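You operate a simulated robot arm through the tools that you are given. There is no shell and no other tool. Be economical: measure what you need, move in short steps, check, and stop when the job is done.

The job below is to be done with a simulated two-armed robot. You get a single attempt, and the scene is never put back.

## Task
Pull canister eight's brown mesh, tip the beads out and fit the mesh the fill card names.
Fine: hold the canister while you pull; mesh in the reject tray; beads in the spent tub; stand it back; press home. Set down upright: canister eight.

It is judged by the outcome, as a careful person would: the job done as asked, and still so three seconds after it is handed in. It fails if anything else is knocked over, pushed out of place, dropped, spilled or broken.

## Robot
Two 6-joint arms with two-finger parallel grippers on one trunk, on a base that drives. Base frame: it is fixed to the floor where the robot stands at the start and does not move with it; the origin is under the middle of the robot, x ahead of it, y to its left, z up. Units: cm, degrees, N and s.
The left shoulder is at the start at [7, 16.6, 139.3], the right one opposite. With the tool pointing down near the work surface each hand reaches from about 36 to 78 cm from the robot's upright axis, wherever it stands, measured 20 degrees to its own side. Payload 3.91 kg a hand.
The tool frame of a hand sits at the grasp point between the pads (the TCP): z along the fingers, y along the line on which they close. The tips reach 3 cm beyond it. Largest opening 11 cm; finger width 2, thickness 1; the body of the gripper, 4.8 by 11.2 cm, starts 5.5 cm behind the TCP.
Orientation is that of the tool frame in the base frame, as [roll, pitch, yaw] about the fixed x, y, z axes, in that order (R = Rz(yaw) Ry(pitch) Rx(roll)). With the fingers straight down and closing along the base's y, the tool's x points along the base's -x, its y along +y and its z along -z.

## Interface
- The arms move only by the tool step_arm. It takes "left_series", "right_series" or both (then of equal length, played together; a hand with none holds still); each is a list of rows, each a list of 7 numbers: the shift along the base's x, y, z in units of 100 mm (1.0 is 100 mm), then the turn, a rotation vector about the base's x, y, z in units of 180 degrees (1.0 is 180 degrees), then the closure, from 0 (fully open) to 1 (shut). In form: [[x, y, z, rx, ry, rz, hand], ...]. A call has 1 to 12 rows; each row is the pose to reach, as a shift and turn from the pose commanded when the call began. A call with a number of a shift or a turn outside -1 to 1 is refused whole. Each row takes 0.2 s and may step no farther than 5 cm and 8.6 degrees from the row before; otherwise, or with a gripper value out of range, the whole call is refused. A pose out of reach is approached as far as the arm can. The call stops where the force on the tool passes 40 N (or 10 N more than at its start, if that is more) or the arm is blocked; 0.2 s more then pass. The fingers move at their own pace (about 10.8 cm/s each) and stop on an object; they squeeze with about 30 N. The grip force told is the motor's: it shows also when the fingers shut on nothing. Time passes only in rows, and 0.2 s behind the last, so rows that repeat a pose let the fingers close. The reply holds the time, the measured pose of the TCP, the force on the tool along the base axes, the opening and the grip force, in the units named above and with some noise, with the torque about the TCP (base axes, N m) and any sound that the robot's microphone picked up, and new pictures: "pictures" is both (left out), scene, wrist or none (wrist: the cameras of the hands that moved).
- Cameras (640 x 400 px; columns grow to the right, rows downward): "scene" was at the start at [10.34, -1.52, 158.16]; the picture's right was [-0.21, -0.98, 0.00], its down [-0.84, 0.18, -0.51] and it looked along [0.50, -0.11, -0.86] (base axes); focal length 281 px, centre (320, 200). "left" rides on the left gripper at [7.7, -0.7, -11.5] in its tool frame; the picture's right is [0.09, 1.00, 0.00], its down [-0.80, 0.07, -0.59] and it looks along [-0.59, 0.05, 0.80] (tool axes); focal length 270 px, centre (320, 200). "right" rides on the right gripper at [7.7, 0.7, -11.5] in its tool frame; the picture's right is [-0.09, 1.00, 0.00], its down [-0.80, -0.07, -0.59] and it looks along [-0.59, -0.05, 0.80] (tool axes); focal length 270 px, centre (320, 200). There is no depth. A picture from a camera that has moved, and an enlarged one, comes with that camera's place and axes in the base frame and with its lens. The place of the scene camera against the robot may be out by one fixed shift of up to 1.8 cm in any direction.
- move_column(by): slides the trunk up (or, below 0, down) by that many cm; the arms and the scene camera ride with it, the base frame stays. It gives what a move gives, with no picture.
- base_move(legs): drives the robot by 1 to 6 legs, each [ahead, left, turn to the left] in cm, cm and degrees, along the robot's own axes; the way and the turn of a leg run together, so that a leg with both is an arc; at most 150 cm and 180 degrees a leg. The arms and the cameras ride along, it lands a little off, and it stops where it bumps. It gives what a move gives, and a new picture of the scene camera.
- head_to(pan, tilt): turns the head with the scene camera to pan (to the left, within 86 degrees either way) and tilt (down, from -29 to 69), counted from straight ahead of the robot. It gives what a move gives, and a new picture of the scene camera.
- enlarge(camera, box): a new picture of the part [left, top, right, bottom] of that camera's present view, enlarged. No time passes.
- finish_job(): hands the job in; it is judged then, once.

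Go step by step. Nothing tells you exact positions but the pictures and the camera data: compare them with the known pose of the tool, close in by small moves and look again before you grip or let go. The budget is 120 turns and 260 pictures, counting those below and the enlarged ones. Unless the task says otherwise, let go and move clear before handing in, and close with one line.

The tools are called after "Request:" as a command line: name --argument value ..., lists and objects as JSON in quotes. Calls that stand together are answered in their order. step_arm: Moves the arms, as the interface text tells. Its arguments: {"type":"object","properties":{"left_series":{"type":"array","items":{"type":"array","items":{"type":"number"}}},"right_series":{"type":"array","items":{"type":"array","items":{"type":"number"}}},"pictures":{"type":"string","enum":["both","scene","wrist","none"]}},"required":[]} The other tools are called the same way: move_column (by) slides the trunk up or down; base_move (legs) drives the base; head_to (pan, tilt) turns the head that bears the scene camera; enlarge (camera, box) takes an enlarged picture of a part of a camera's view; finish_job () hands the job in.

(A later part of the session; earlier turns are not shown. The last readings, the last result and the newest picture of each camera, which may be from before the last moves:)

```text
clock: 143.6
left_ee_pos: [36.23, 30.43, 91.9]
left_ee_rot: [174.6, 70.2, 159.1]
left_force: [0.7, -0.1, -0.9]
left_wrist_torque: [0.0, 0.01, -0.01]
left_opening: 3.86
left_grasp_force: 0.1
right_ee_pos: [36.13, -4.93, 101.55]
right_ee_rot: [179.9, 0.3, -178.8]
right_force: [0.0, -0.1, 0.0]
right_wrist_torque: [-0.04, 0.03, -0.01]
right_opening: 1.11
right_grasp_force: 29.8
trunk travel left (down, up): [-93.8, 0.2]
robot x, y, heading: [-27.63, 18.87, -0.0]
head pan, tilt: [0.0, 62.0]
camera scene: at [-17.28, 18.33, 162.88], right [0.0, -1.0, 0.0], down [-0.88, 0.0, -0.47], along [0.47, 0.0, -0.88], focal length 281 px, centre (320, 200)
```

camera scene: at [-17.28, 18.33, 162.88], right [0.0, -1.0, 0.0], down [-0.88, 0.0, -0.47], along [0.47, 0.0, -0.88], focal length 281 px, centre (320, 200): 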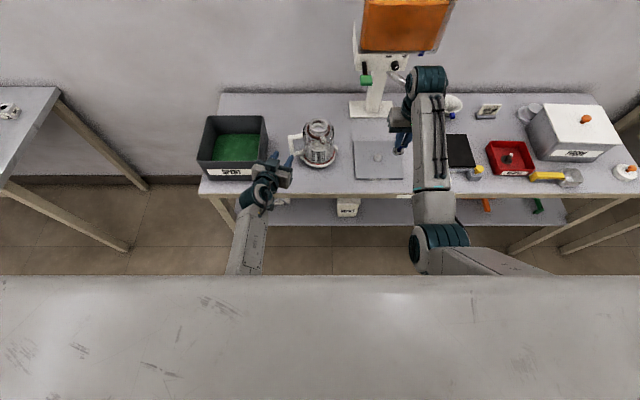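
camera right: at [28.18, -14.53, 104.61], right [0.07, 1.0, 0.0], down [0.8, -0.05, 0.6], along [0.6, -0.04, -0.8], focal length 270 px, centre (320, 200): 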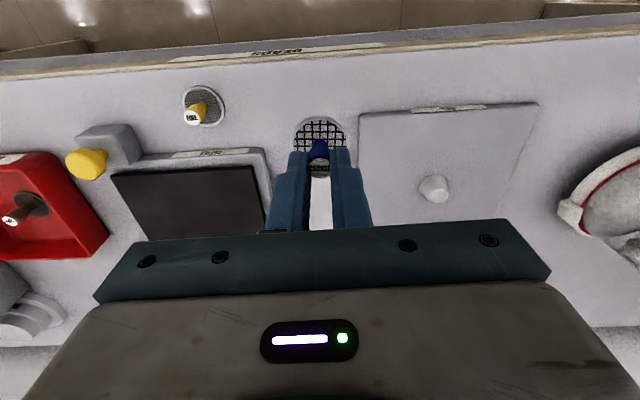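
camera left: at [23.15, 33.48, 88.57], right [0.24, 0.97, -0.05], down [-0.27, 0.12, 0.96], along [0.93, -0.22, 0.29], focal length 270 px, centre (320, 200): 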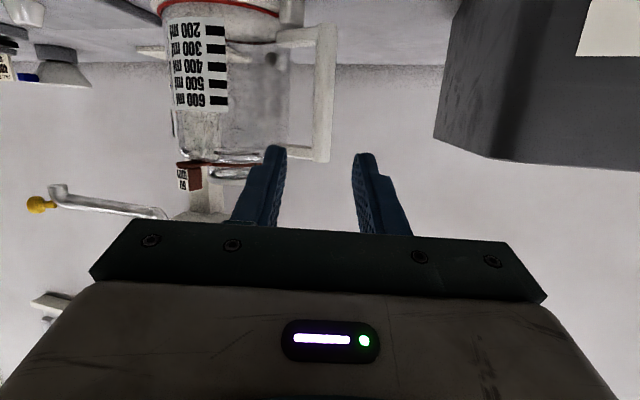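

Mesh is up at z ≈ 101.5. Left hand lowers and advances to the handle post while the right continues along x = 36.

Request:
step_arm --left_series '[[0, 0, -0.25, 0, 0, 0, 0.67], [0, 0.017, -0.49, 0, 0, 0, 0.67], [0.2, -0.04, -0.49, 0, 0, 0, 0.67], [0.4, -0.095, -0.49, 0, 0, 0, 0.67], [0.6, -0.15, -0.49, 0, 0, 0, 0.67], [0.6, -0.15, -0.49, 0, 0, 0, 0.67]]' --right_series '[[-0.05, 0.2, 0.02, 0, 0, 0, 1], [-0.05, 0.4, 0.02, 0, 0, 0, 1], [-0.05, 0.6, 0.02, 0, 0, 0, 1], [0, 0.8, 0.02, 0, 0, 0, 1], [0, 1.0, 0.02, 0, 0, 0, 1], [0, 1.0, 0.02, 0, 0, 0, 1]]' --pictures "none"

Request:
enlarge --camera "left" --box '[160, 0, 480, 200]'

Request:
enlarge --camera "scene" --box '[240, 60, 448, 190]'

```text
clock: 145.0
left_ee_pos: [42.12, 29.02, 87.1]
left_ee_rot: [174.5, 70.2, 159.2]
left_force: [0.7, 0.0, 0.2]
left_wrist_torque: [-0.03, 0.01, 0.01]
left_opening: 3.61
left_grasp_force: 0.1
right_ee_pos: [36.14, 5.08, 101.84]
right_ee_rot: [180.0, 0.4, -178.7]
right_force: [-1.0, -0.1, 0.0]
right_wrist_torque: [0.02, -0.02, 0.03]
right_opening: 1.11
right_grasp_force: 29.8
trunk travel left (down, up): [-93.8, 0.2]
robot x, y, heading: [-27.4, 18.7, 0.0]
head pan, tilt: [0.0, 62.0]
```

```text
2.00 times, centred on (320, 100) of left
camera zoom: at [29.14, 31.92, 83.76], right [0.24, 0.97, -0.05], down [-0.27, 0.12, 0.96], along [0.93, -0.22, 0.29], focal length 541 px, centre (320, 400)
```

zoom: 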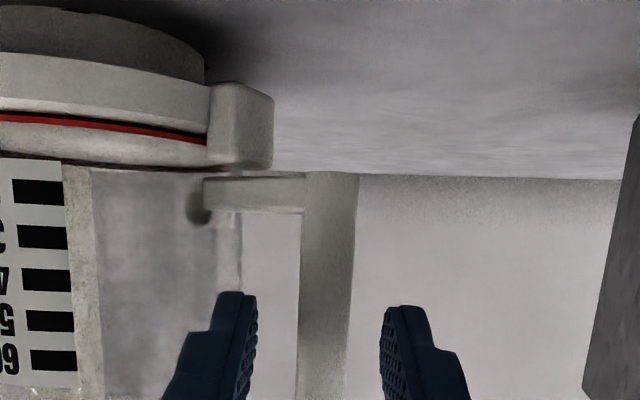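

```text
3.08 times, centred on (344, 125) of scene
camera zoom: at [-17.32, 18.29, 162.88], right [0.0, -1.0, 0.0], down [-0.88, 0.0, -0.47], along [0.47, 0.0, -0.88], focal length 866 px, centre (246, 431)
```

zoom: 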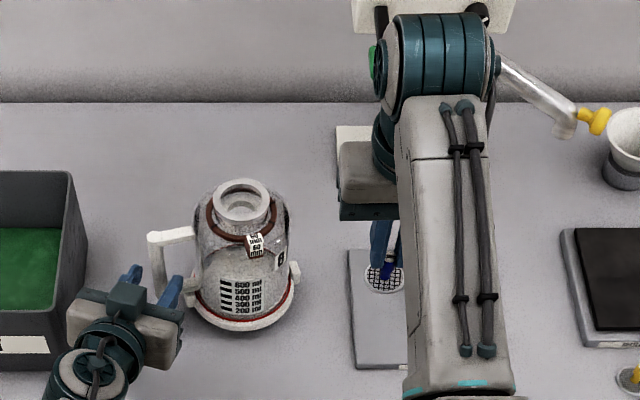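

Request:
step_arm --left_series '[[0.09, -0.015, 0, 0, 0, 0, 0.67], [0.18, -0.035, 0, 0, 0, 0, 0.67], [0.18, -0.035, 0, 0, 0, 0, 0.67], [0.18, -0.035, 0, 0, 0, 0, 0.78], [0.18, -0.035, 0, 0, 0, 0, 1], [0.18, -0.035, 0, 0, 0, 0, 1]]' --right_series '[[0, 0.2, 0, 0, 0, 0, 1], [0, 0.4, 0, 0, 0, 0, 1], [0.1, 0.6, 0, 0, 0, 0, 1], [0.2, 0.8, 0, 0, 0, 0, 1], [0.35, 0.95, 0, 0, 0, 0, 1], [0.35, 0.95, 0, 0, 0, 0, 1]]' --pictures "none"

Request:
enlarge --camera "right" --box '[0, 0, 640, 400]'

Request:
enlarge --camera "scene" --box '[240, 60, 448, 190]'

```text
clock: 146.4
left_ee_pos: [44.02, 28.54, 87.2]
left_ee_rot: [174.8, 70.4, 159.3]
left_force: [0.9, -0.7, 2.3]
left_wrist_torque: [-0.55, -0.04, 0.03]
left_opening: 1.57
left_grasp_force: 29.9
right_ee_pos: [39.59, 14.02, 101.87]
right_ee_rot: [-179.8, 0.4, -178.9]
right_force: [0.8, 0.7, 0.3]
right_wrist_torque: [0.0, 0.03, 0.03]
right_opening: 1.09
right_grasp_force: 30.0
trunk travel left (down, up): [-93.8, 0.2]
robot x, y, heading: [-26.73, 18.79, -0.1]
head pan, tilt: [0.0, 62.0]
```

```text
1.00 times, centred on (320, 200) of right
camera zoom: at [31.96, 14.56, 113.19], right [0.07, 1.0, 0.0], down [0.8, -0.05, 0.6], along [0.6, -0.04, -0.8], focal length 270 px, centre (320, 200)
```

zoom: 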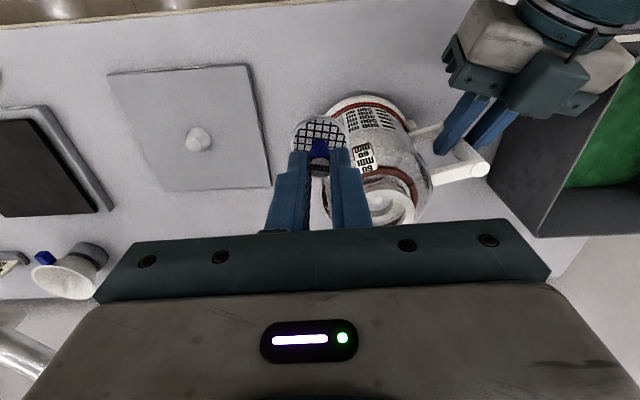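

```text
3.08 times, centred on (344, 125) of scene
camera zoom: at [-17.34, 18.31, 162.89], right [0.0, -1.0, 0.0], down [-0.88, 0.0, -0.47], along [0.47, 0.0, -0.88], focal length 866 px, centre (246, 431)
```

zoom: 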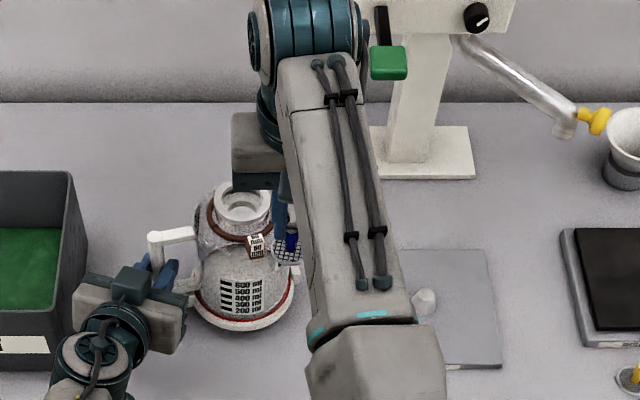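

Handle held again (1.57 cm). Moving the mesh up and over toward the neck.

Request:
step_arm --right_series '[[0.15, 0.1, 0.05, 0, 0, 0, 1], [0.3, 0.2, 0.12, 0, 0, 0, 1], [0.5, 0.3, 0.2, 0, 0, 0, 1], [0.68, 0.4, 0.2, 0, 0, 0, 1], [0.68, 0.45, 0.2, 0, 0, 0, 1], [0.68, 0.45, 0.2, 0, 0, 0, 1]]' --pictures "none"

Request:
enlarge --camera "right" --box '[180, 35, 460, 210]'

Request:
enlarge --camera "scene" --box '[264, 80, 376, 150]'

```text
clock: 147.8
left_ee_pos: [44.04, 28.61, 87.23]
left_ee_rot: [174.6, 70.3, 159.2]
left_force: [0.9, -0.6, 4.3]
left_wrist_torque: [-0.68, -0.04, 0.02]
left_opening: 1.56
left_grasp_force: 30.6
right_ee_pos: [46.46, 19.04, 103.92]
right_ee_rot: [179.8, 0.4, -178.7]
right_force: [-0.2, 0.3, -0.2]
right_wrist_torque: [-0.01, -0.02, 0.01]
right_opening: 1.07
right_grasp_force: 30.0
trunk travel left (down, up): [-93.8, 0.2]
robot x, y, heading: [-27.42, 18.34, 0.2]
head pan, tilt: [0.0, 62.0]
```

```text
2.29 times, centred on (320, 122) of right
camera zoom: at [38.73, 19.46, 115.34], right [0.07, 1.0, 0.0], down [0.8, -0.05, 0.6], along [0.6, -0.04, -0.8], focal length 618 px, centre (320, 377)
```

zoom: 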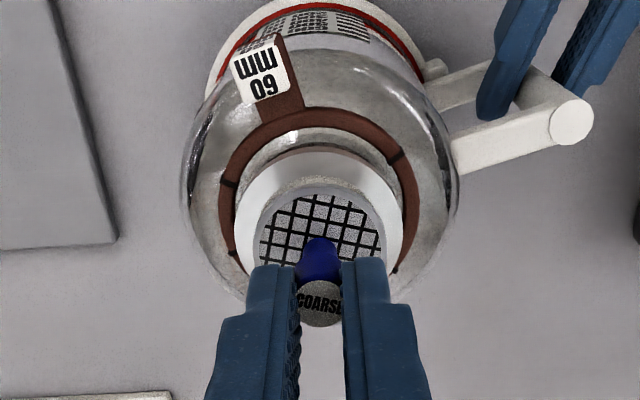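

```text
5.71 times, centred on (320, 115) of scene
camera zoom: at [-17.36, 18.39, 162.88], right [0.0, -1.0, 0.0], down [-0.88, 0.0, -0.47], along [0.47, 0.0, -0.88], focal length 1608 px, centre (320, 686)
```

zoom: 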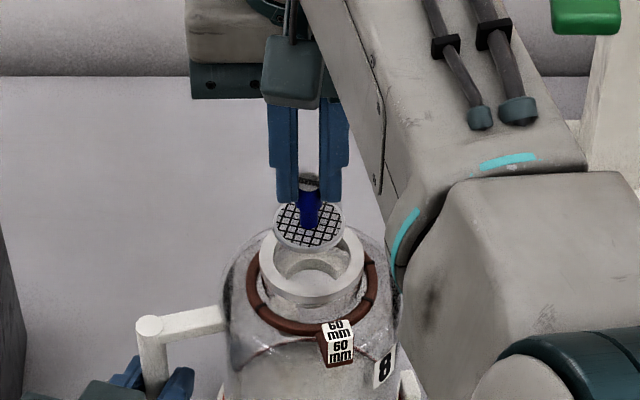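

Rim centre reads (47.65, 18.8); the mesh is centred at about (46.6, 18.95). Shifting 1.1 cm forward and lowering to just above the rim.

Request:
step_arm --right_series '[[0.06, -0.01, 0, 0, 0, 0, 1], [0.115, -0.02, 0, 0, 0, 0, 1], [0.115, -0.02, -0.1, 0, 0, 0, 1], [0.115, -0.02, -0.22, 0, 0, 0, 1], [0.115, -0.02, -0.22, 0, 0, 0, 1]]' --pictures "none"

Request:
enlarge --camera "right" --box '[200, 60, 440, 210]'

Request:
enlarge --camera "scene" --box '[280, 90, 360, 140]'

```text
clock: 149.0
left_ee_pos: [43.97, 28.56, 87.1]
left_ee_rot: [174.7, 70.3, 159.2]
left_force: [-0.6, 1.2, 4.5]
left_wrist_torque: [-0.66, -0.02, 0.02]
left_opening: 1.56
left_grasp_force: 30.3
right_ee_pos: [47.42, 18.88, 101.55]
right_ee_rot: [179.9, 0.3, -178.8]
right_force: [-0.1, 0.1, -0.1]
right_wrist_torque: [0.01, -0.02, 0.0]
right_opening: 1.23
right_grasp_force: 30.5
trunk travel left (down, up): [-93.8, 0.2]
robot x, y, heading: [-27.31, 18.45, 0.1]
head pan, tilt: [0.0, 62.0]
```

```text
2.67 times, centred on (320, 135) of right
camera zoom: at [39.78, 19.27, 113.06], right [0.07, 1.0, 0.0], down [0.8, -0.05, 0.6], along [0.6, -0.04, -0.8], focal length 721 px, centre (320, 373)
```

zoom: 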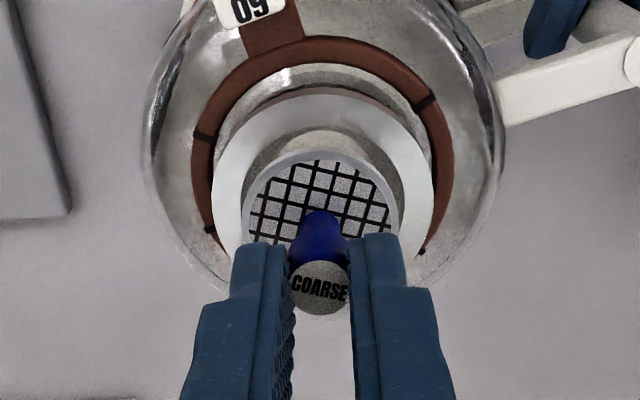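

```text
8.00 times, centred on (320, 115) of scene
camera zoom: at [-17.38, 18.41, 162.89], right [0.0, -1.0, 0.0], down [-0.88, 0.0, -0.47], along [0.47, 0.0, -0.88], focal length 2251 px, centre (320, 880)
```

zoom: 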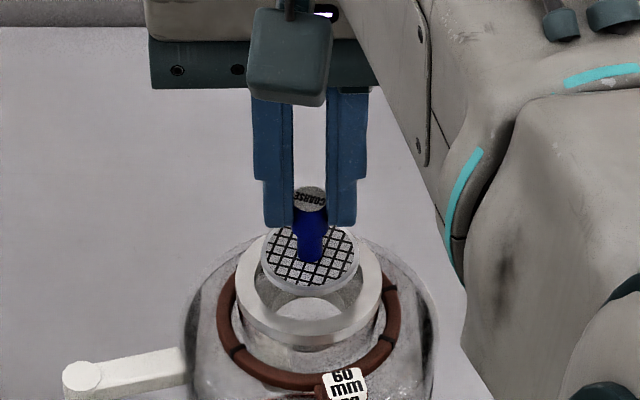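

The mesh is nearly concentric; correcting 2 mm and lowering gently into the neck.

Request:
step_arm --right_series '[[0.011, 0.004, 0, 0, 0, 0, 1], [0.022, 0.008, 0, 0, 0, 0, 1], [0.022, 0.008, -0.04, 0, 0, 0, 1], [0.022, 0.008, -0.08, 0, 0, 0, 1], [0.022, 0.008, -0.12, 0, 0, 0, 1], [0.022, 0.008, -0.15, 0, 0, 0, 1]]' --pictures "none"

Request:
enlarge --camera "right" --box '[200, 60, 440, 210]'

Request:
enlarge --camera "scene" --box '[280, 90, 360, 140]'

```text
clock: 150.4
left_ee_pos: [44.02, 28.63, 87.23]
left_ee_rot: [174.7, 70.3, 159.1]
left_force: [-0.6, 0.6, 5.8]
left_wrist_torque: [-0.68, -0.01, 0.0]
left_opening: 1.57
left_grasp_force: 30.1
right_ee_pos: [47.59, 18.94, 100.16]
right_ee_rot: [179.9, 0.3, -178.7]
right_force: [-0.1, 0.8, -0.1]
right_wrist_torque: [0.02, -0.02, -0.03]
right_opening: 1.21
right_grasp_force: 30.2
trunk travel left (down, up): [-93.8, 0.2]
robot x, y, heading: [-27.51, 18.27, 0.0]
head pan, tilt: [0.0, 62.0]
```

```text
2.67 times, centred on (320, 135) of right
camera zoom: at [39.9, 19.34, 111.61], right [0.07, 1.0, 0.0], down [0.8, -0.05, 0.6], along [0.6, -0.04, -0.8], focal length 721 px, centre (320, 373)
```

zoom: 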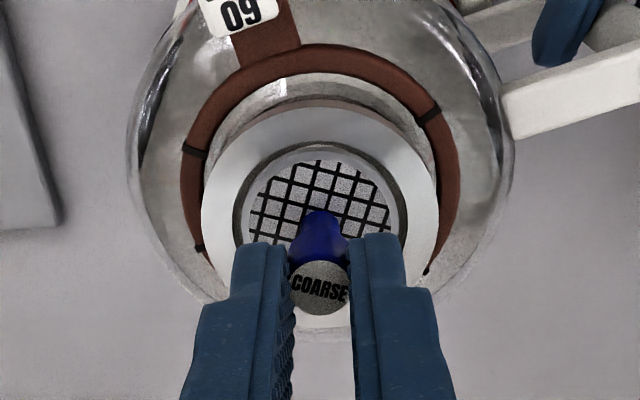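

```text
8.00 times, centred on (320, 115) of scene
camera zoom: at [-17.38, 18.4, 162.89], right [0.0, -1.0, 0.0], down [-0.88, 0.0, -0.47], along [0.47, 0.0, -0.88], focal length 2251 px, centre (320, 880)
```

zoom: 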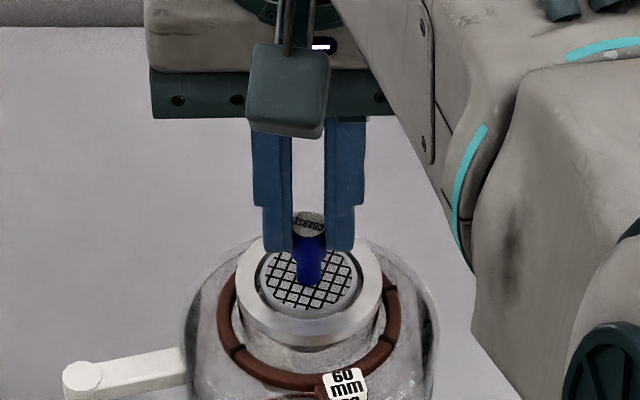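

The mesh is entering the neck concentrically. Continuing down slowly to seat it.

Request:
step_arm --right_series '[[0, 0, -0.03, 0, 0, 0, 1], [0, 0, -0.06, 0, 0, 0, 1], [0, 0, -0.09, 0, 0, 0, 1], [0, 0, -0.12, 0, 0, 0, 1], [0, 0, -0.15, 0, 0, 0, 1]]' --pictures "none"

Request:
enlarge --camera "right" --box '[200, 60, 440, 210]'

Request:
enlarge --camera "scene" --box '[280, 90, 360, 140]'

```text
clock: 151.6
left_ee_pos: [43.96, 28.46, 87.11]
left_ee_rot: [174.7, 70.2, 159.3]
left_force: [0.3, 0.1, 5.3]
left_wrist_torque: [-0.69, -0.02, 0.03]
left_opening: 1.58
left_grasp_force: 30.1
right_ee_pos: [47.64, 18.94, 98.68]
right_ee_rot: [179.9, 0.5, -178.7]
right_force: [-0.2, -0.1, -0.1]
right_wrist_torque: [0.0, -0.01, 0.01]
right_opening: 1.24
right_grasp_force: 30.1
trunk travel left (down, up): [-93.8, 0.2]
robot x, y, heading: [-27.81, 18.39, 0.2]
head pan, tilt: [0.0, 62.0]
```

```text
2.67 times, centred on (320, 135) of right
camera zoom: at [39.95, 19.34, 110.12], right [0.07, 1.0, 0.0], down [0.8, -0.05, 0.6], along [0.6, -0.04, -0.8], focal length 721 px, centre (320, 373)
```

zoom: 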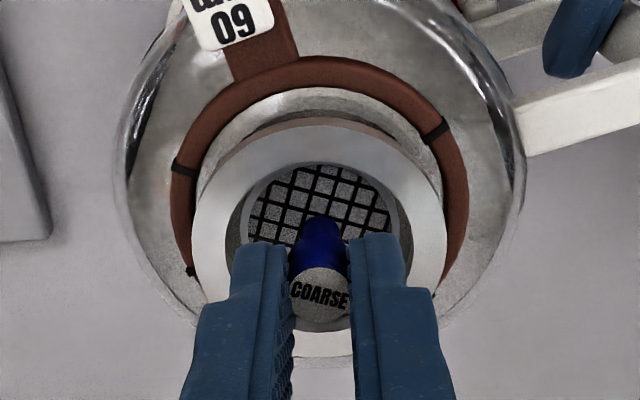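

```text
8.00 times, centred on (320, 115) of scene
camera zoom: at [-17.37, 18.4, 162.88], right [0.0, -1.0, 0.0], down [-0.88, 0.0, -0.47], along [0.47, 0.0, -0.88], focal length 2251 px, centre (320, 880)
```

zoom: 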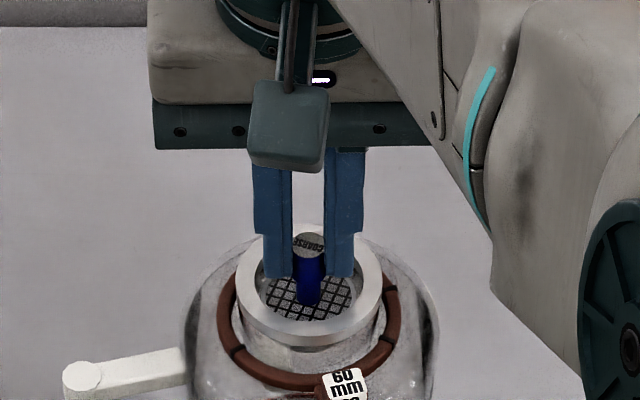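

Request:
step_arm --right_series '[[0, 0, -0.02, 0, 0, 0, 1], [0, 0, -0.04, 0, 0, 0, 1], [0, 0, -0.06, 0, 0, 0, 1], [0, 0, -0.08, 0, 0, 0, 1]]' --pictures "none"

Request:
enlarge --camera "scene" --box '[280, 90, 360, 140]'

```text
clock: 152.6
left_ee_pos: [43.71, 28.59, 87.27]
left_ee_rot: [174.6, 70.2, 159.1]
left_force: [-1.1, -5.2, 0.4]
left_wrist_torque: [-0.43, -0.31, -0.17]
left_opening: 1.54
left_grasp_force: 29.7
right_ee_pos: [47.59, 18.8, 98.46]
right_ee_rot: [179.9, 0.8, -178.7]
right_force: [5.8, 5.0, 29.1]
right_wrist_torque: [0.17, -0.31, 0.04]
right_opening: 1.24
right_grasp_force: 30.1
trunk travel left (down, up): [-93.8, 0.2]
robot x, y, heading: [-27.6, 18.35, 0.2]
head pan, tilt: [0.0, 62.0]
```

```text
8.00 times, centred on (320, 115) of scene
camera zoom: at [-17.75, 18.38, 162.95], right [0.0, -1.0, 0.0], down [-0.88, 0.0, -0.47], along [0.47, 0.0, -0.88], focal length 2251 px, centre (320, 880)
```

zoom: 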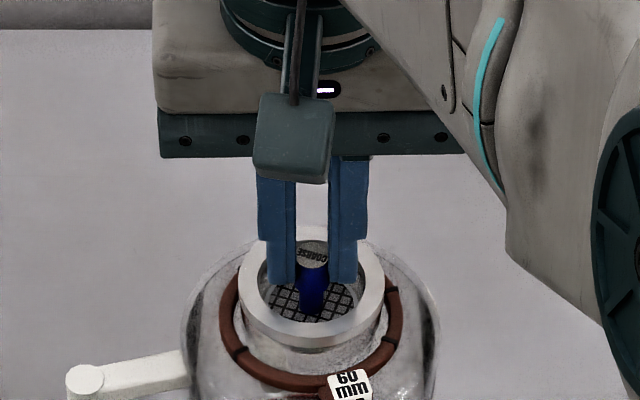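

Contact at the seat (29 N, same height the old mesh sat at). Pressing home a bit harder.

Request:
step_arm --right_series '[[0, 0, -0.01, 0, 0, 0, 1], [0, 0, -0.02, 0, 0, 0, 1], [0, 0, -0.03, 0, 0, 0, 1], [0, 0, -0.04, 0, 0, 0, 1]]' --pictures "none"

```text
clock: 153.6
left_ee_pos: [43.86, 28.48, 87.3]
left_ee_rot: [174.6, 70.5, 159.1]
left_force: [-0.5, -10.2, -2.0]
left_wrist_torque: [-0.51, -0.33, -0.23]
left_opening: 1.55
left_grasp_force: 30.3
right_ee_pos: [47.26, 18.82, 97.93]
right_ee_rot: [179.9, 0.7, -178.6]
right_force: [6.8, 5.0, 28.9]
right_wrist_torque: [0.33, -0.21, 0.03]
right_opening: 1.24
right_grasp_force: 30.0
right hand out of reach, approached as far as the arm can: row 1, 3, 4
trunk travel left (down, up): [-93.8, 0.2]
robot x, y, heading: [-27.37, 18.59, -0.2]
head pan, tilt: [0.0, 62.0]
```

Request:
enlarge --camera "scene" --box '[280, 90, 360, 140]'

Request:
enlarge --camera "right" --box '[200, 60, 440, 210]'

```text
8.00 times, centred on (320, 115) of scene
camera zoom: at [-17.71, 18.31, 162.91], right [0.0, -1.0, 0.0], down [-0.88, 0.0, -0.47], along [0.47, 0.0, -0.88], focal length 2251 px, centre (320, 880)
```

zoom: 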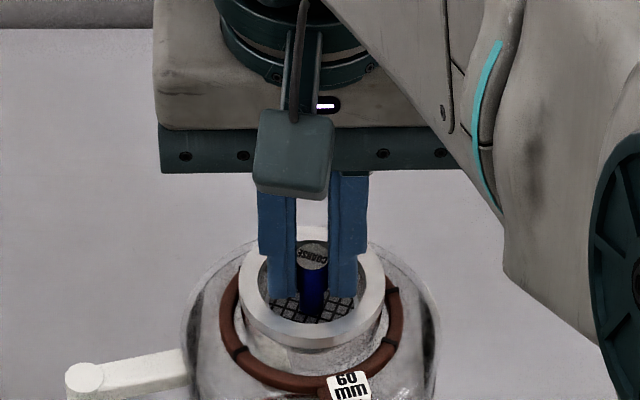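

```text
2.67 times, centred on (320, 135) of right
camera zoom: at [39.49, 19.11, 109.31], right [0.07, 1.0, 0.0], down [0.8, -0.05, 0.6], along [0.6, -0.04, -0.8], focal length 721 px, centre (320, 373)
```

zoom: 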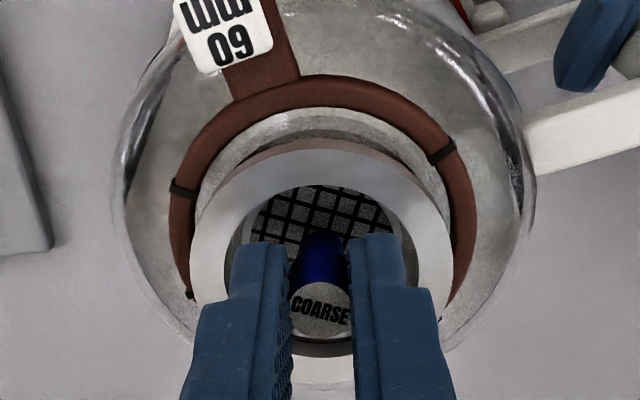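

The fingers slid down the knob, so the mesh resists at its seat. I'll loosen slightly, rise, and inspect the knob height before pressing on its top.

Request:
step_arm --right_series '[[0, 0, 0, 0, 0, 0, 0.85], [0, 0, 0, 0, 0, 0, 0.85], [0, 0, 0.06, 0, 0, 0, 0.85], [0, 0, 0.12, 0, 0, 0, 0.75], [0, 0, 0.25, 0, 0, 0, 0.7], [0, 0, 0.4, 0, 0, 0, 0.7], [0, 0, 0.4, 0, 0, 0, 0.7]]' --pictures "none"

Request:
enlarge --camera "right" --box '[200, 60, 440, 210]'

Request:
enlarge --camera "scene" --box '[280, 90, 360, 140]'

```text
clock: 155.2
left_ee_pos: [44.06, 28.58, 87.19]
left_ee_rot: [174.6, 70.2, 159.2]
left_force: [1.0, 3.1, 7.4]
left_wrist_torque: [-0.53, 0.02, 0.07]
left_opening: 1.53
left_grasp_force: 30.0
right_ee_pos: [48.37, 19.33, 101.27]
right_ee_rot: [180.0, 0.3, -178.7]
right_force: [0.0, -0.2, -0.5]
right_wrist_torque: [0.02, 0.02, 0.0]
right_opening: 3.31
right_grasp_force: 0.1
right hand out of reach, approached as far as the arm can: row 5, 6, 7
trunk travel left (down, up): [-93.8, 0.2]
robot x, y, heading: [-27.05, 18.51, -0.0]
head pan, tilt: [0.0, 62.0]
```

```text
2.67 times, centred on (320, 135) of right
camera zoom: at [40.75, 19.72, 112.75], right [0.07, 1.0, 0.0], down [0.8, -0.05, 0.6], along [0.6, -0.04, -0.8], focal length 721 px, centre (320, 373)
```

zoom: 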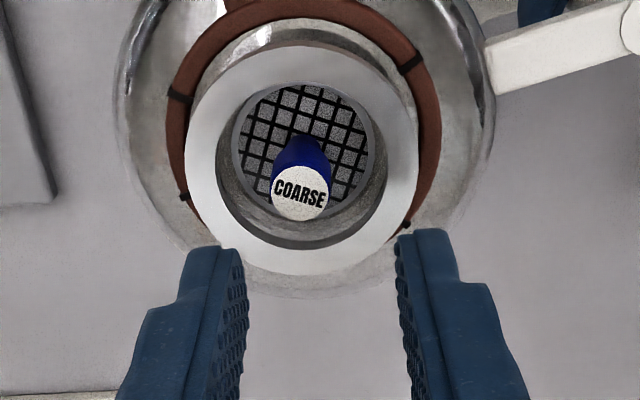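

```text
8.00 times, centred on (320, 115) of scene
camera zoom: at [-17.42, 18.46, 162.89], right [0.0, -1.0, 0.0], down [-0.88, 0.0, -0.47], along [0.47, 0.0, -0.88], focal length 2251 px, centre (320, 880)
```

zoom: 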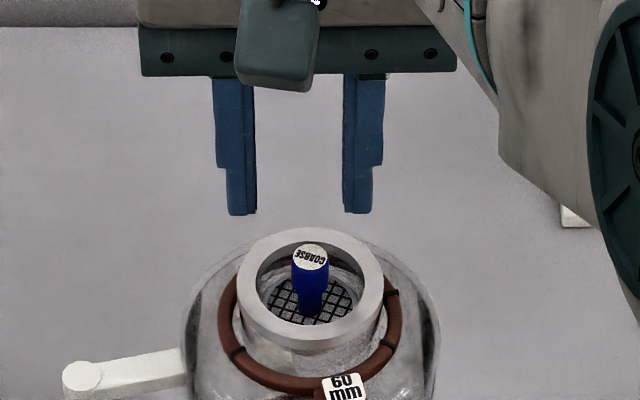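

The coarse mesh sits at the same depth the old one did. To be sure it is home, I'll press on the knob's top with closed fingers.

Request:
step_arm --right_series '[[-0.05, -0.03, 0.05, 0, 0, 0, 0.9], [-0.095, -0.052, 0.05, 0, 0, 0, 1], [-0.095, -0.052, 0.05, 0, 0, 0, 1], [-0.095, -0.052, 0.0, 0, 0, 0, 1], [-0.095, -0.052, -0.06, 0, 0, 0, 1], [-0.095, -0.052, -0.1, 0, 0, 0, 1]]' --pictures "none"

Request:
enlarge --camera "right" --box '[200, 60, 440, 210]'

Request:
enlarge --camera "scene" --box '[280, 90, 360, 140]'

```text
clock: 156.6
left_ee_pos: [44.04, 28.69, 87.12]
left_ee_rot: [174.6, 70.3, 159.2]
left_force: [-0.5, 2.9, 7.6]
left_wrist_torque: [-0.56, -0.01, 0.05]
left_opening: 1.53
left_grasp_force: 30.3
right_ee_pos: [48.06, 18.99, 100.07]
right_ee_rot: [-179.9, 0.2, -178.7]
right_force: [0.2, -0.6, 0.3]
right_wrist_torque: [0.0, -0.01, 0.02]
right_opening: 0.0
right_grasp_force: 30.3
right hand out of reach, approached as far as the arm can: row 1, 2, 3, 4, 5, 6
trunk travel left (down, up): [-93.8, 0.2]
robot x, y, heading: [-27.65, 18.35, 0.0]
head pan, tilt: [0.0, 62.0]
```

```text
2.67 times, centred on (320, 135) of right
camera zoom: at [40.38, 19.44, 111.46], right [0.07, 1.0, 0.0], down [0.8, -0.05, 0.6], along [0.6, -0.04, -0.8], focal length 721 px, centre (320, 373)
```

zoom: 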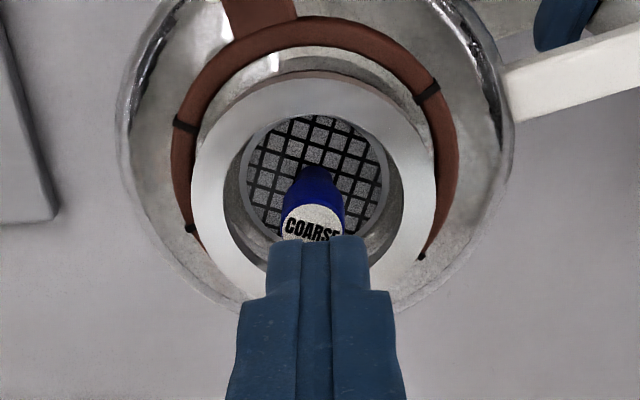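

```text
8.00 times, centred on (320, 115) of scene
camera zoom: at [-17.42, 18.46, 162.89], right [0.0, -1.0, 0.0], down [-0.88, 0.0, -0.47], along [0.47, 0.0, -0.88], focal length 2251 px, centre (320, 880)
```

zoom: 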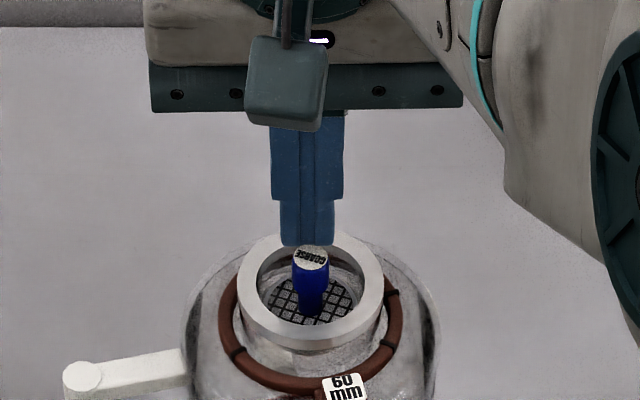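

The fingertips are 7 mm too far forward. Correcting back over the knob, slightly raised.

Request:
step_arm --right_series '[[-0.02, -0.005, 0.06, 0, 0, 0, 1], [-0.05, -0.012, 0.06, 0, 0, 0, 1], [-0.07, -0.02, 0.06, 0, 0, 0, 1], [-0.07, -0.02, 0.06, 0, 0, 0, 1], [-0.07, -0.02, 0.04, 0, 0, 0, 1]]' --pictures "none"

Request:
enlarge --camera "right" --box '[200, 60, 440, 210]'

```text
clock: 157.8
left_ee_pos: [43.99, 28.63, 87.12]
left_ee_rot: [174.8, 70.3, 159.1]
left_force: [0.0, 3.6, 6.9]
left_wrist_torque: [-0.58, 0.07, 0.02]
left_opening: 1.56
left_grasp_force: 30.1
right_ee_pos: [48.12, 19.02, 100.04]
right_ee_rot: [180.0, 0.3, -178.7]
right_force: [0.5, -0.2, -0.5]
right_wrist_torque: [-0.04, -0.01, 0.01]
right_opening: 0.0
right_grasp_force: 29.8
right hand out of reach, approached as far as the arm can: row 1, 2, 3, 4, 5
trunk travel left (down, up): [-93.8, 0.2]
robot x, y, heading: [-27.21, 18.63, 0.1]
head pan, tilt: [0.0, 62.0]
```

```text
2.67 times, centred on (320, 135) of right
camera zoom: at [40.41, 19.44, 111.49], right [0.07, 1.0, 0.0], down [0.8, -0.05, 0.6], along [0.6, -0.04, -0.8], focal length 721 px, centre (320, 373)
```

zoom: 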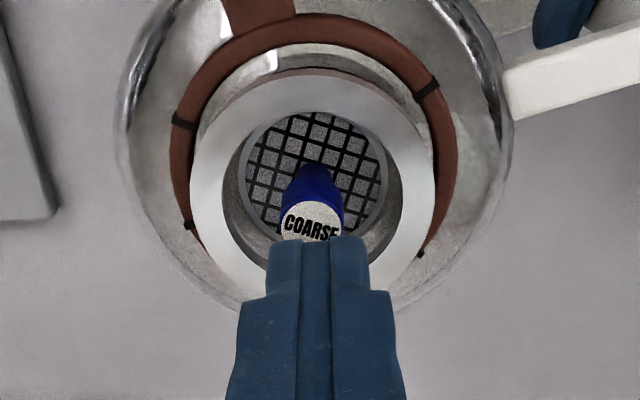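

Request:
step_arm --right_series '[[0.1, -0.1, 0.1, 0, 0, 0, 1], [0.1, -0.3, 0.2, 0, 0, 0, 1], [0.0, -0.3, 0.25, 0, 0, 0, 1], [-0.08, -0.3, 0.25, 0, 0, 0, 1], [-0.08, -0.15, 0.2, 0, 0, 0, 1], [-0.075, -0.022, 0.1, 0, 0, 0, 1], [-0.075, -0.022, 0.05, 0, 0, 0, 1], [-0.075, -0.022, 0.03, 0, 0, 0, 1]]' --pictures "none"

Request:
enlarge --camera "right" --box '[200, 60, 440, 210]'

```text
clock: 159.6
left_ee_pos: [43.93, 28.62, 87.14]
left_ee_rot: [174.7, 70.3, 159.2]
left_force: [0.2, 1.2, 5.7]
left_wrist_torque: [-0.66, 0.05, 0.03]
left_opening: 1.56
left_grasp_force: 29.8
right_ee_pos: [48.24, 19.07, 100.22]
right_ee_rot: [-180.0, 0.3, -178.7]
right_force: [-0.5, -1.0, -0.1]
right_wrist_torque: [0.0, 0.02, 0.0]
right_opening: 0.0
right_grasp_force: 30.0
right hand out of reach, approached as far as the arm can: row 2, 3, 4, 5, 6, 7, 8
trunk travel left (down, up): [-93.8, 0.2]
robot x, y, heading: [-27.36, 18.35, 0.1]
head pan, tilt: [0.0, 62.0]
```

```text
2.67 times, centred on (320, 135) of right
camera zoom: at [40.48, 19.44, 111.64], right [0.07, 1.0, 0.0], down [0.8, -0.05, 0.6], along [0.6, -0.04, -0.8], focal length 721 px, centre (320, 373)
```

zoom: 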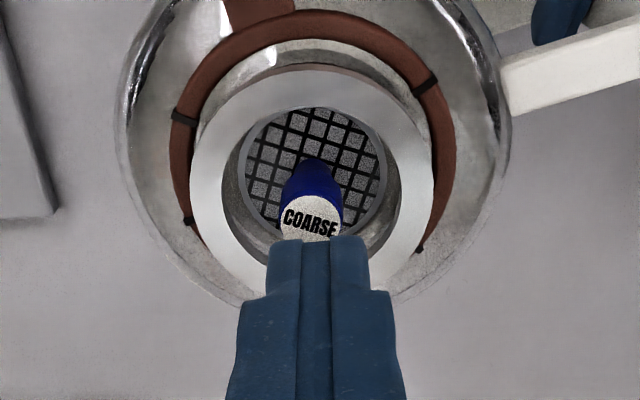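

The arm's current branch is limited inward here; leaning the hand slightly (+8°) puts the wrist outward so the tips can reach the knob.

Request:
step_arm --right_series '[[0, 0, 0.05, 0, 0.022, 0, 1], [-0.03, -0.01, 0.05, 0, 0.044, 0, 1], [-0.06, -0.02, 0.05, 0, 0.044, 0, 1], [-0.08, -0.028, 0.05, 0, 0.044, 0, 1], [-0.08, -0.028, 0.03, 0, 0.044, 0, 1]]' --pictures "none"

Request:
enlarge --camera "right" --box '[200, 60, 440, 210]'

Request:
enlarge --camera "scene" --box '[264, 40, 424, 140]'

```text
clock: 160.8
left_ee_pos: [43.93, 28.56, 87.27]
left_ee_rot: [174.7, 70.3, 159.2]
left_force: [-0.1, 0.8, 5.0]
left_wrist_torque: [-0.59, 0.06, -0.03]
left_opening: 1.57
left_grasp_force: 29.5
right_ee_pos: [46.03, 18.16, 100.99]
right_ee_rot: [179.8, -7.6, -178.6]
right_force: [0.0, -0.2, 1.2]
right_wrist_torque: [0.02, -0.02, 0.0]
right_opening: 0.0
right_grasp_force: 29.7
right hand out of reach, approached as far as the arm can: row 1, 2, 3, 4, 5
trunk travel left (down, up): [-93.8, 0.2]
robot x, y, heading: [-27.25, 18.6, 0.1]
head pan, tilt: [0.0, 62.0]
```

```text
2.67 times, centred on (320, 135) of right
camera zoom: at [40.04, 18.63, 113.31], right [0.07, 1.0, -0.01], down [0.87, -0.05, 0.48], along [0.48, -0.04, -0.88], focal length 721 px, centre (320, 373)
```

zoom: 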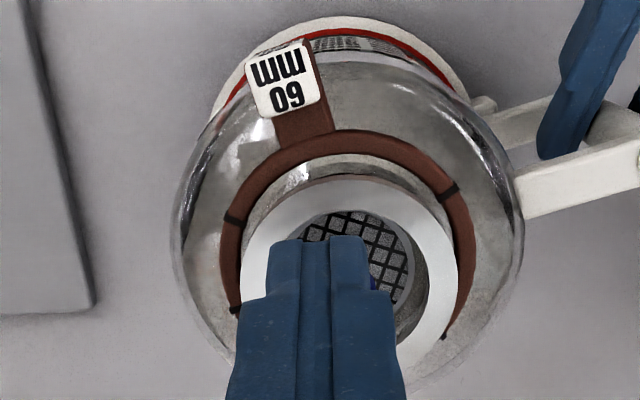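

```text
4.00 times, centred on (344, 90) of scene
camera zoom: at [-17.39, 18.41, 162.89], right [0.0, -1.0, 0.0], down [-0.88, 0.0, -0.47], along [0.47, 0.0, -0.88], focal length 1126 px, centre (224, 640)
```

zoom: 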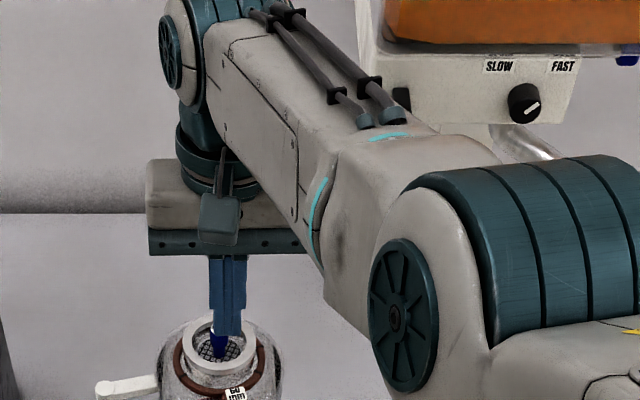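

Tilting freed the stretched elbow. Returning to vertical directly over the knob at (47.4, 18.8).

Request:
step_arm --right_series '[[0.02, 0.01, 0, 0, -0.02, 0, 1], [0.06, 0.03, 0, 0, -0.042, 0, 1], [0.1, 0.05, 0, 0, -0.042, 0, 1], [0.137, 0.063, 0, 0, -0.042, 0, 1], [0.137, 0.063, -0.03, 0, -0.042, 0, 1], [0.137, 0.063, -0.06, 0, -0.042, 0, 1]]' --pictures "none"

Request:
enlarge --camera "right" --box '[200, 60, 440, 210]'

Request:
enlarge --camera "scene" --box '[280, 90, 360, 140]'

```text
clock: 162.2
left_ee_pos: [44.12, 28.67, 87.21]
left_ee_rot: [174.7, 70.4, 159.2]
left_force: [0.0, 1.1, 4.4]
left_wrist_torque: [-0.61, 0.04, -0.01]
left_opening: 1.56
left_grasp_force: 30.2
right_ee_pos: [47.48, 18.97, 100.48]
right_ee_rot: [179.8, 0.0, -178.7]
right_force: [0.5, 0.2, -0.2]
right_wrist_torque: [0.03, -0.01, -0.04]
right_opening: 0.0
right_grasp_force: 30.5
trunk travel left (down, up): [-93.8, 0.2]
robot x, y, heading: [-27.62, 18.61, -0.0]
head pan, tilt: [0.0, 62.0]
```

```text
2.67 times, centred on (320, 135) of right
camera zoom: at [39.86, 19.29, 111.89], right [0.07, 1.0, 0.0], down [0.8, -0.05, 0.59], along [0.59, -0.04, -0.8], focal length 721 px, centre (320, 373)
```

zoom: 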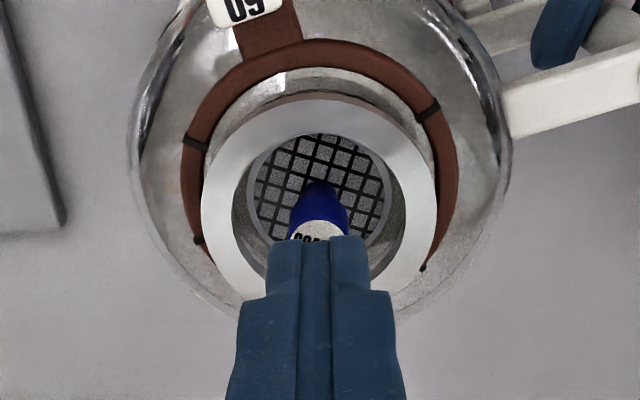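

```text
8.00 times, centred on (320, 115) of scene
camera zoom: at [-17.38, 18.4, 162.89], right [0.0, -1.0, 0.0], down [-0.88, 0.0, -0.47], along [0.47, 0.0, -0.88], focal length 2251 px, centre (320, 880)
```

zoom: 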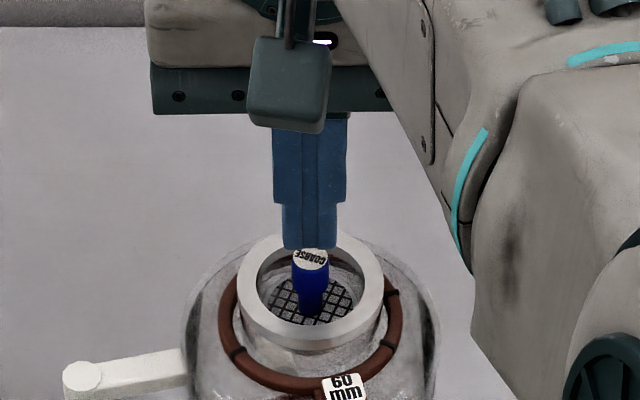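

Free again and right over the knob. Pressing down in small steps.

Request:
step_arm --right_series '[[-0.005, -0.015, -0.02, 0, 0, 0, 1], [-0.005, -0.015, -0.04, 0, 0, 0, 1], [-0.005, -0.015, -0.06, 0, 0, 0, 1], [-0.005, -0.015, -0.08, 0, 0, 0, 1], [-0.005, -0.015, -0.1, 0, 0, 0, 1], [-0.005, -0.015, -0.115, 0, 0, 0, 1]]' --pictures "none"

Request:
enlarge --camera "scene" --box '[280, 90, 360, 140]'

```text
clock: 163.6
left_ee_pos: [43.95, 28.57, 87.22]
left_ee_rot: [174.7, 70.4, 159.2]
left_force: [1.5, 0.4, 1.4]
left_wrist_torque: [-0.47, 0.33, 0.04]
left_opening: 1.52
left_grasp_force: 30.1
right_ee_pos: [47.34, 18.9, 99.53]
right_ee_rot: [180.0, 0.3, -178.6]
right_force: [0.1, -1.1, 10.5]
right_wrist_torque: [-0.05, -0.01, 0.09]
right_opening: 0.0
right_grasp_force: 29.8
trunk travel left (down, up): [-93.8, 0.2]
robot x, y, heading: [-27.13, 18.63, -0.2]
head pan, tilt: [0.0, 62.0]
```

```text
8.00 times, centred on (320, 115) of scene
camera zoom: at [-17.5, 18.37, 162.91], right [0.0, -1.0, 0.0], down [-0.88, 0.0, -0.47], along [0.47, 0.0, -0.88], focal length 2251 px, centre (320, 880)
```

zoom: 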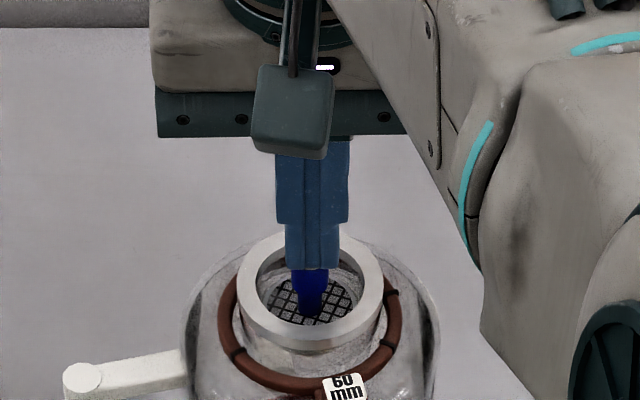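

Contact on the knob top (10 N). Pressing on to about 35 N.

Request:
step_arm --right_series '[[0, 0, -0.012, 0, 0, 0, 1], [0, 0, -0.024, 0, 0, 0, 1], [0, 0, -0.036, 0, 0, 0, 1], [0, 0, -0.048, 0, 0, 0, 1], [0, 0, -0.06, 0, 0, 0, 1], [0, 0, -0.072, 0, 0, 0, 1], [0, 0, -0.084, 0, 0, 0, 1], [0, 0, -0.096, 0, 0, 0, 1]]' --pictures "none"

Request:
enlarge --camera "scene" --box '[280, 90, 360, 140]'

```text
clock: 164.6
left_ee_pos: [43.9, 28.65, 87.05]
left_ee_rot: [174.9, 70.2, 159.5]
left_force: [0.2, 0.6, 3.1]
left_wrist_torque: [-0.5, 1.0, -0.03]
left_opening: 1.56
left_grasp_force: 30.7
right_ee_pos: [47.69, 18.86, 99.42]
right_ee_rot: [179.9, 0.4, -178.6]
right_force: [-3.7, 1.4, 12.3]
right_wrist_torque: [0.04, 0.12, -0.05]
right_opening: 0.01
right_grasp_force: 30.1
trunk travel left (down, up): [-93.8, 0.2]
robot x, y, heading: [-27.71, 18.56, 0.1]
head pan, tilt: [0.0, 62.0]
stopped in row 5 (right hand): the force on the tool passed its limit (the readings are from after the stop); the commanded pose is now the measured one
```

```text
8.00 times, centred on (320, 115) of scene
camera zoom: at [-17.57, 18.47, 162.88], right [0.0, -1.0, 0.0], down [-0.88, 0.0, -0.47], along [0.47, 0.0, -0.88], focal length 2251 px, centre (320, 880)
```

zoom: 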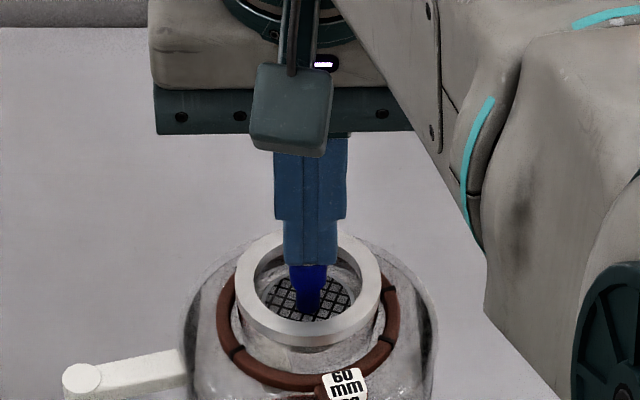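

Over 40 N with no further travel: the mesh is home. Lifting the right hand and inspecting.

Request:
step_arm --right_series '[[0, 0, 0.05, 0, 0, 0, 1], [0, 0, 0.15, 0, 0, 0, 1], [-0.05, 0, 0.3, 0, 0, 0, 1], [-0.1, 0, 0.4, 0, 0, 0, 1], [-0.1, 0, 0.45, 0, 0, 0, 1]]' --pictures "none"

Request:
enlarge --camera "right" --box '[180, 35, 460, 210]'

Request:
enlarge --camera "scene" --box '[264, 85, 376, 155]'

```text
clock: 165.8
left_ee_pos: [43.89, 28.6, 87.06]
left_ee_rot: [174.8, 70.2, 159.2]
left_force: [0.7, 2.8, 9.1]
left_wrist_torque: [-0.71, -0.11, 0.12]
left_opening: 1.58
left_grasp_force: 29.9
right_ee_pos: [46.72, 18.75, 103.64]
right_ee_rot: [179.9, 0.4, -178.6]
right_force: [0.0, 0.1, -0.4]
right_wrist_torque: [-0.01, 0.01, 0.01]
right_opening: 0.0
right_grasp_force: 30.3
trunk travel left (down, up): [-93.8, 0.2]
robot x, y, heading: [-27.38, 18.25, 0.0]
head pan, tilt: [0.0, 62.0]
```

```text
2.29 times, centred on (320, 122) of right
camera zoom: at [38.96, 19.13, 115.04], right [0.07, 1.0, 0.0], down [0.8, -0.05, 0.6], along [0.6, -0.04, -0.8], focal length 618 px, centre (320, 377)
```

zoom: 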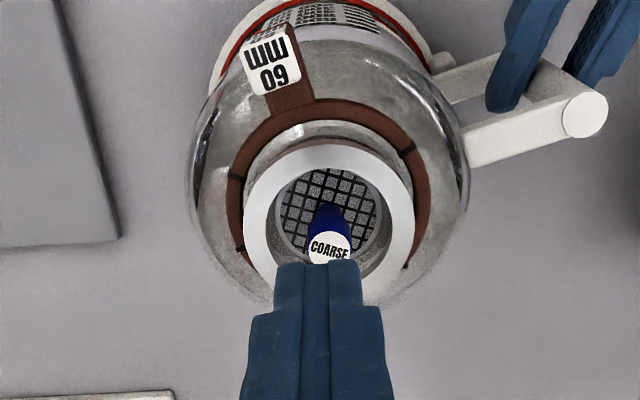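

```text
5.71 times, centred on (320, 120) of scene
camera zoom: at [-17.43, 18.45, 162.89], right [0.0, -1.0, 0.0], down [-0.88, 0.0, -0.47], along [0.47, 0.0, -0.88], focal length 1608 px, centre (320, 657)
```

zoom: 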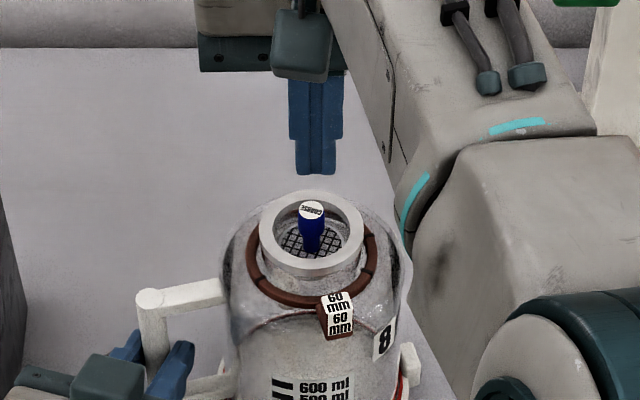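

The coarse mesh sits level in the neck. Releasing the handle and backing the left hand out.

Request:
step_arm --left_series '[[0, 0, 0, 0, 0, 0, 0.85], [0, 0, 0, 0, 0, 0, 0.75], [0, 0, 0, 0, 0, 0, 0.67], [0, 0, 0, 0, 0, 0, 0.67], [-0.15, 0.042, 0, 0, 0, 0, 0.67], [-0.35, 0.097, 0, 0, 0, 0, 0.67], [-0.6, 0.166, 0, 0, 0, 0, 0.67], [-0.9, 0.25, 0.1, 0, 0, 0, 0.67], [-0.9, 0.25, 0.4, 0, 0, 0, 0.67]]' --pictures "none"

Request:
base_move --legs '[[-18, 0, 0]]'

Request:
enlarge --camera "scene" --box '[200, 60, 400, 185]'

Request:
enlarge --camera "scene" --box '[380, 60, 620, 200]'

```text
clock: 167.8
left_ee_pos: [35.0, 31.26, 91.17]
left_ee_rot: [174.8, 70.1, 159.3]
left_force: [-0.2, -0.5, 0.4]
left_wrist_torque: [0.0, 0.01, -0.03]
left_opening: 3.64
left_grasp_force: 0.0
right_ee_pos: [46.71, 18.59, 103.55]
right_ee_rot: [179.8, 0.3, -178.7]
right_force: [0.1, -0.6, 0.5]
right_wrist_torque: [0.02, 0.03, -0.02]
right_opening: 0.02
right_grasp_force: 29.8
trunk travel left (down, up): [-93.8, 0.2]
robot x, y, heading: [-27.24, 18.37, -0.1]
head pan, tilt: [0.0, 62.0]
```

```text
clock: 169.3
left_ee_pos: [17.41, 31.3, 90.82]
left_ee_rot: [174.9, 69.8, 159.5]
left_force: [-0.4, -0.4, 0.3]
left_wrist_torque: [-0.02, 0.02, -0.01]
left_opening: 3.63
left_grasp_force: 0.1
right_ee_pos: [29.14, 18.83, 103.23]
right_ee_rot: [179.9, 0.1, -178.5]
right_force: [0.6, -1.1, 0.5]
right_wrist_torque: [0.0, 0.01, -0.02]
right_opening: 0.02
right_grasp_force: 29.5
trunk travel left (down, up): [-93.8, 0.2]
robot x, y, heading: [-45.41, 18.62, 0.2]
head pan, tilt: [0.0, 62.0]
camera scene: at [-34.69, 18.38, 162.83], right [0.0, -1.0, 0.0], down [-0.88, 0.0, -0.47], along [0.47, 0.0, -0.88], focal length 281 px, centre (320, 200)
```

scene: 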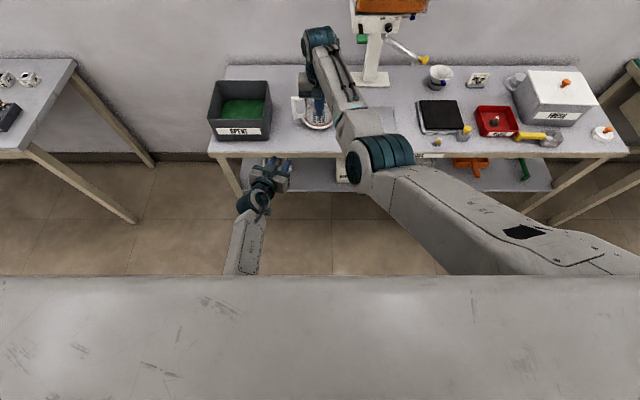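

```text
3.20 times, centred on (300, 122) of scene
camera zoom: at [-34.69, 18.38, 162.83], right [0.0, -1.0, 0.0], down [-0.88, 0.0, -0.47], along [0.47, 0.0, -0.88], focal length 901 px, centre (384, 448)
```

zoom: 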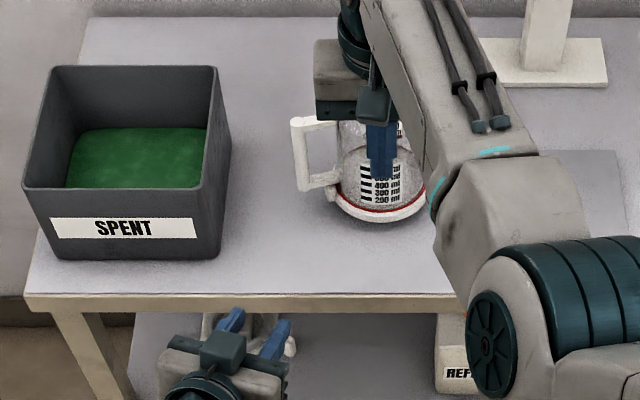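

```text
2.67 times, centred on (500, 130) of scene
camera zoom: at [-34.69, 18.38, 162.83], right [0.0, -1.0, 0.0], down [-0.88, 0.0, -0.47], along [0.47, 0.0, -0.88], focal length 750 px, centre (-160, 387)
```

zoom: 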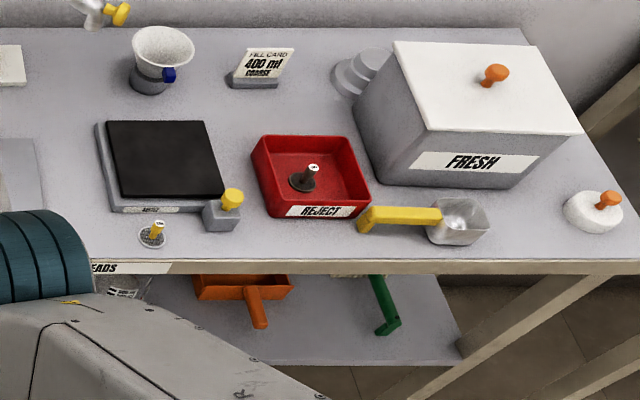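

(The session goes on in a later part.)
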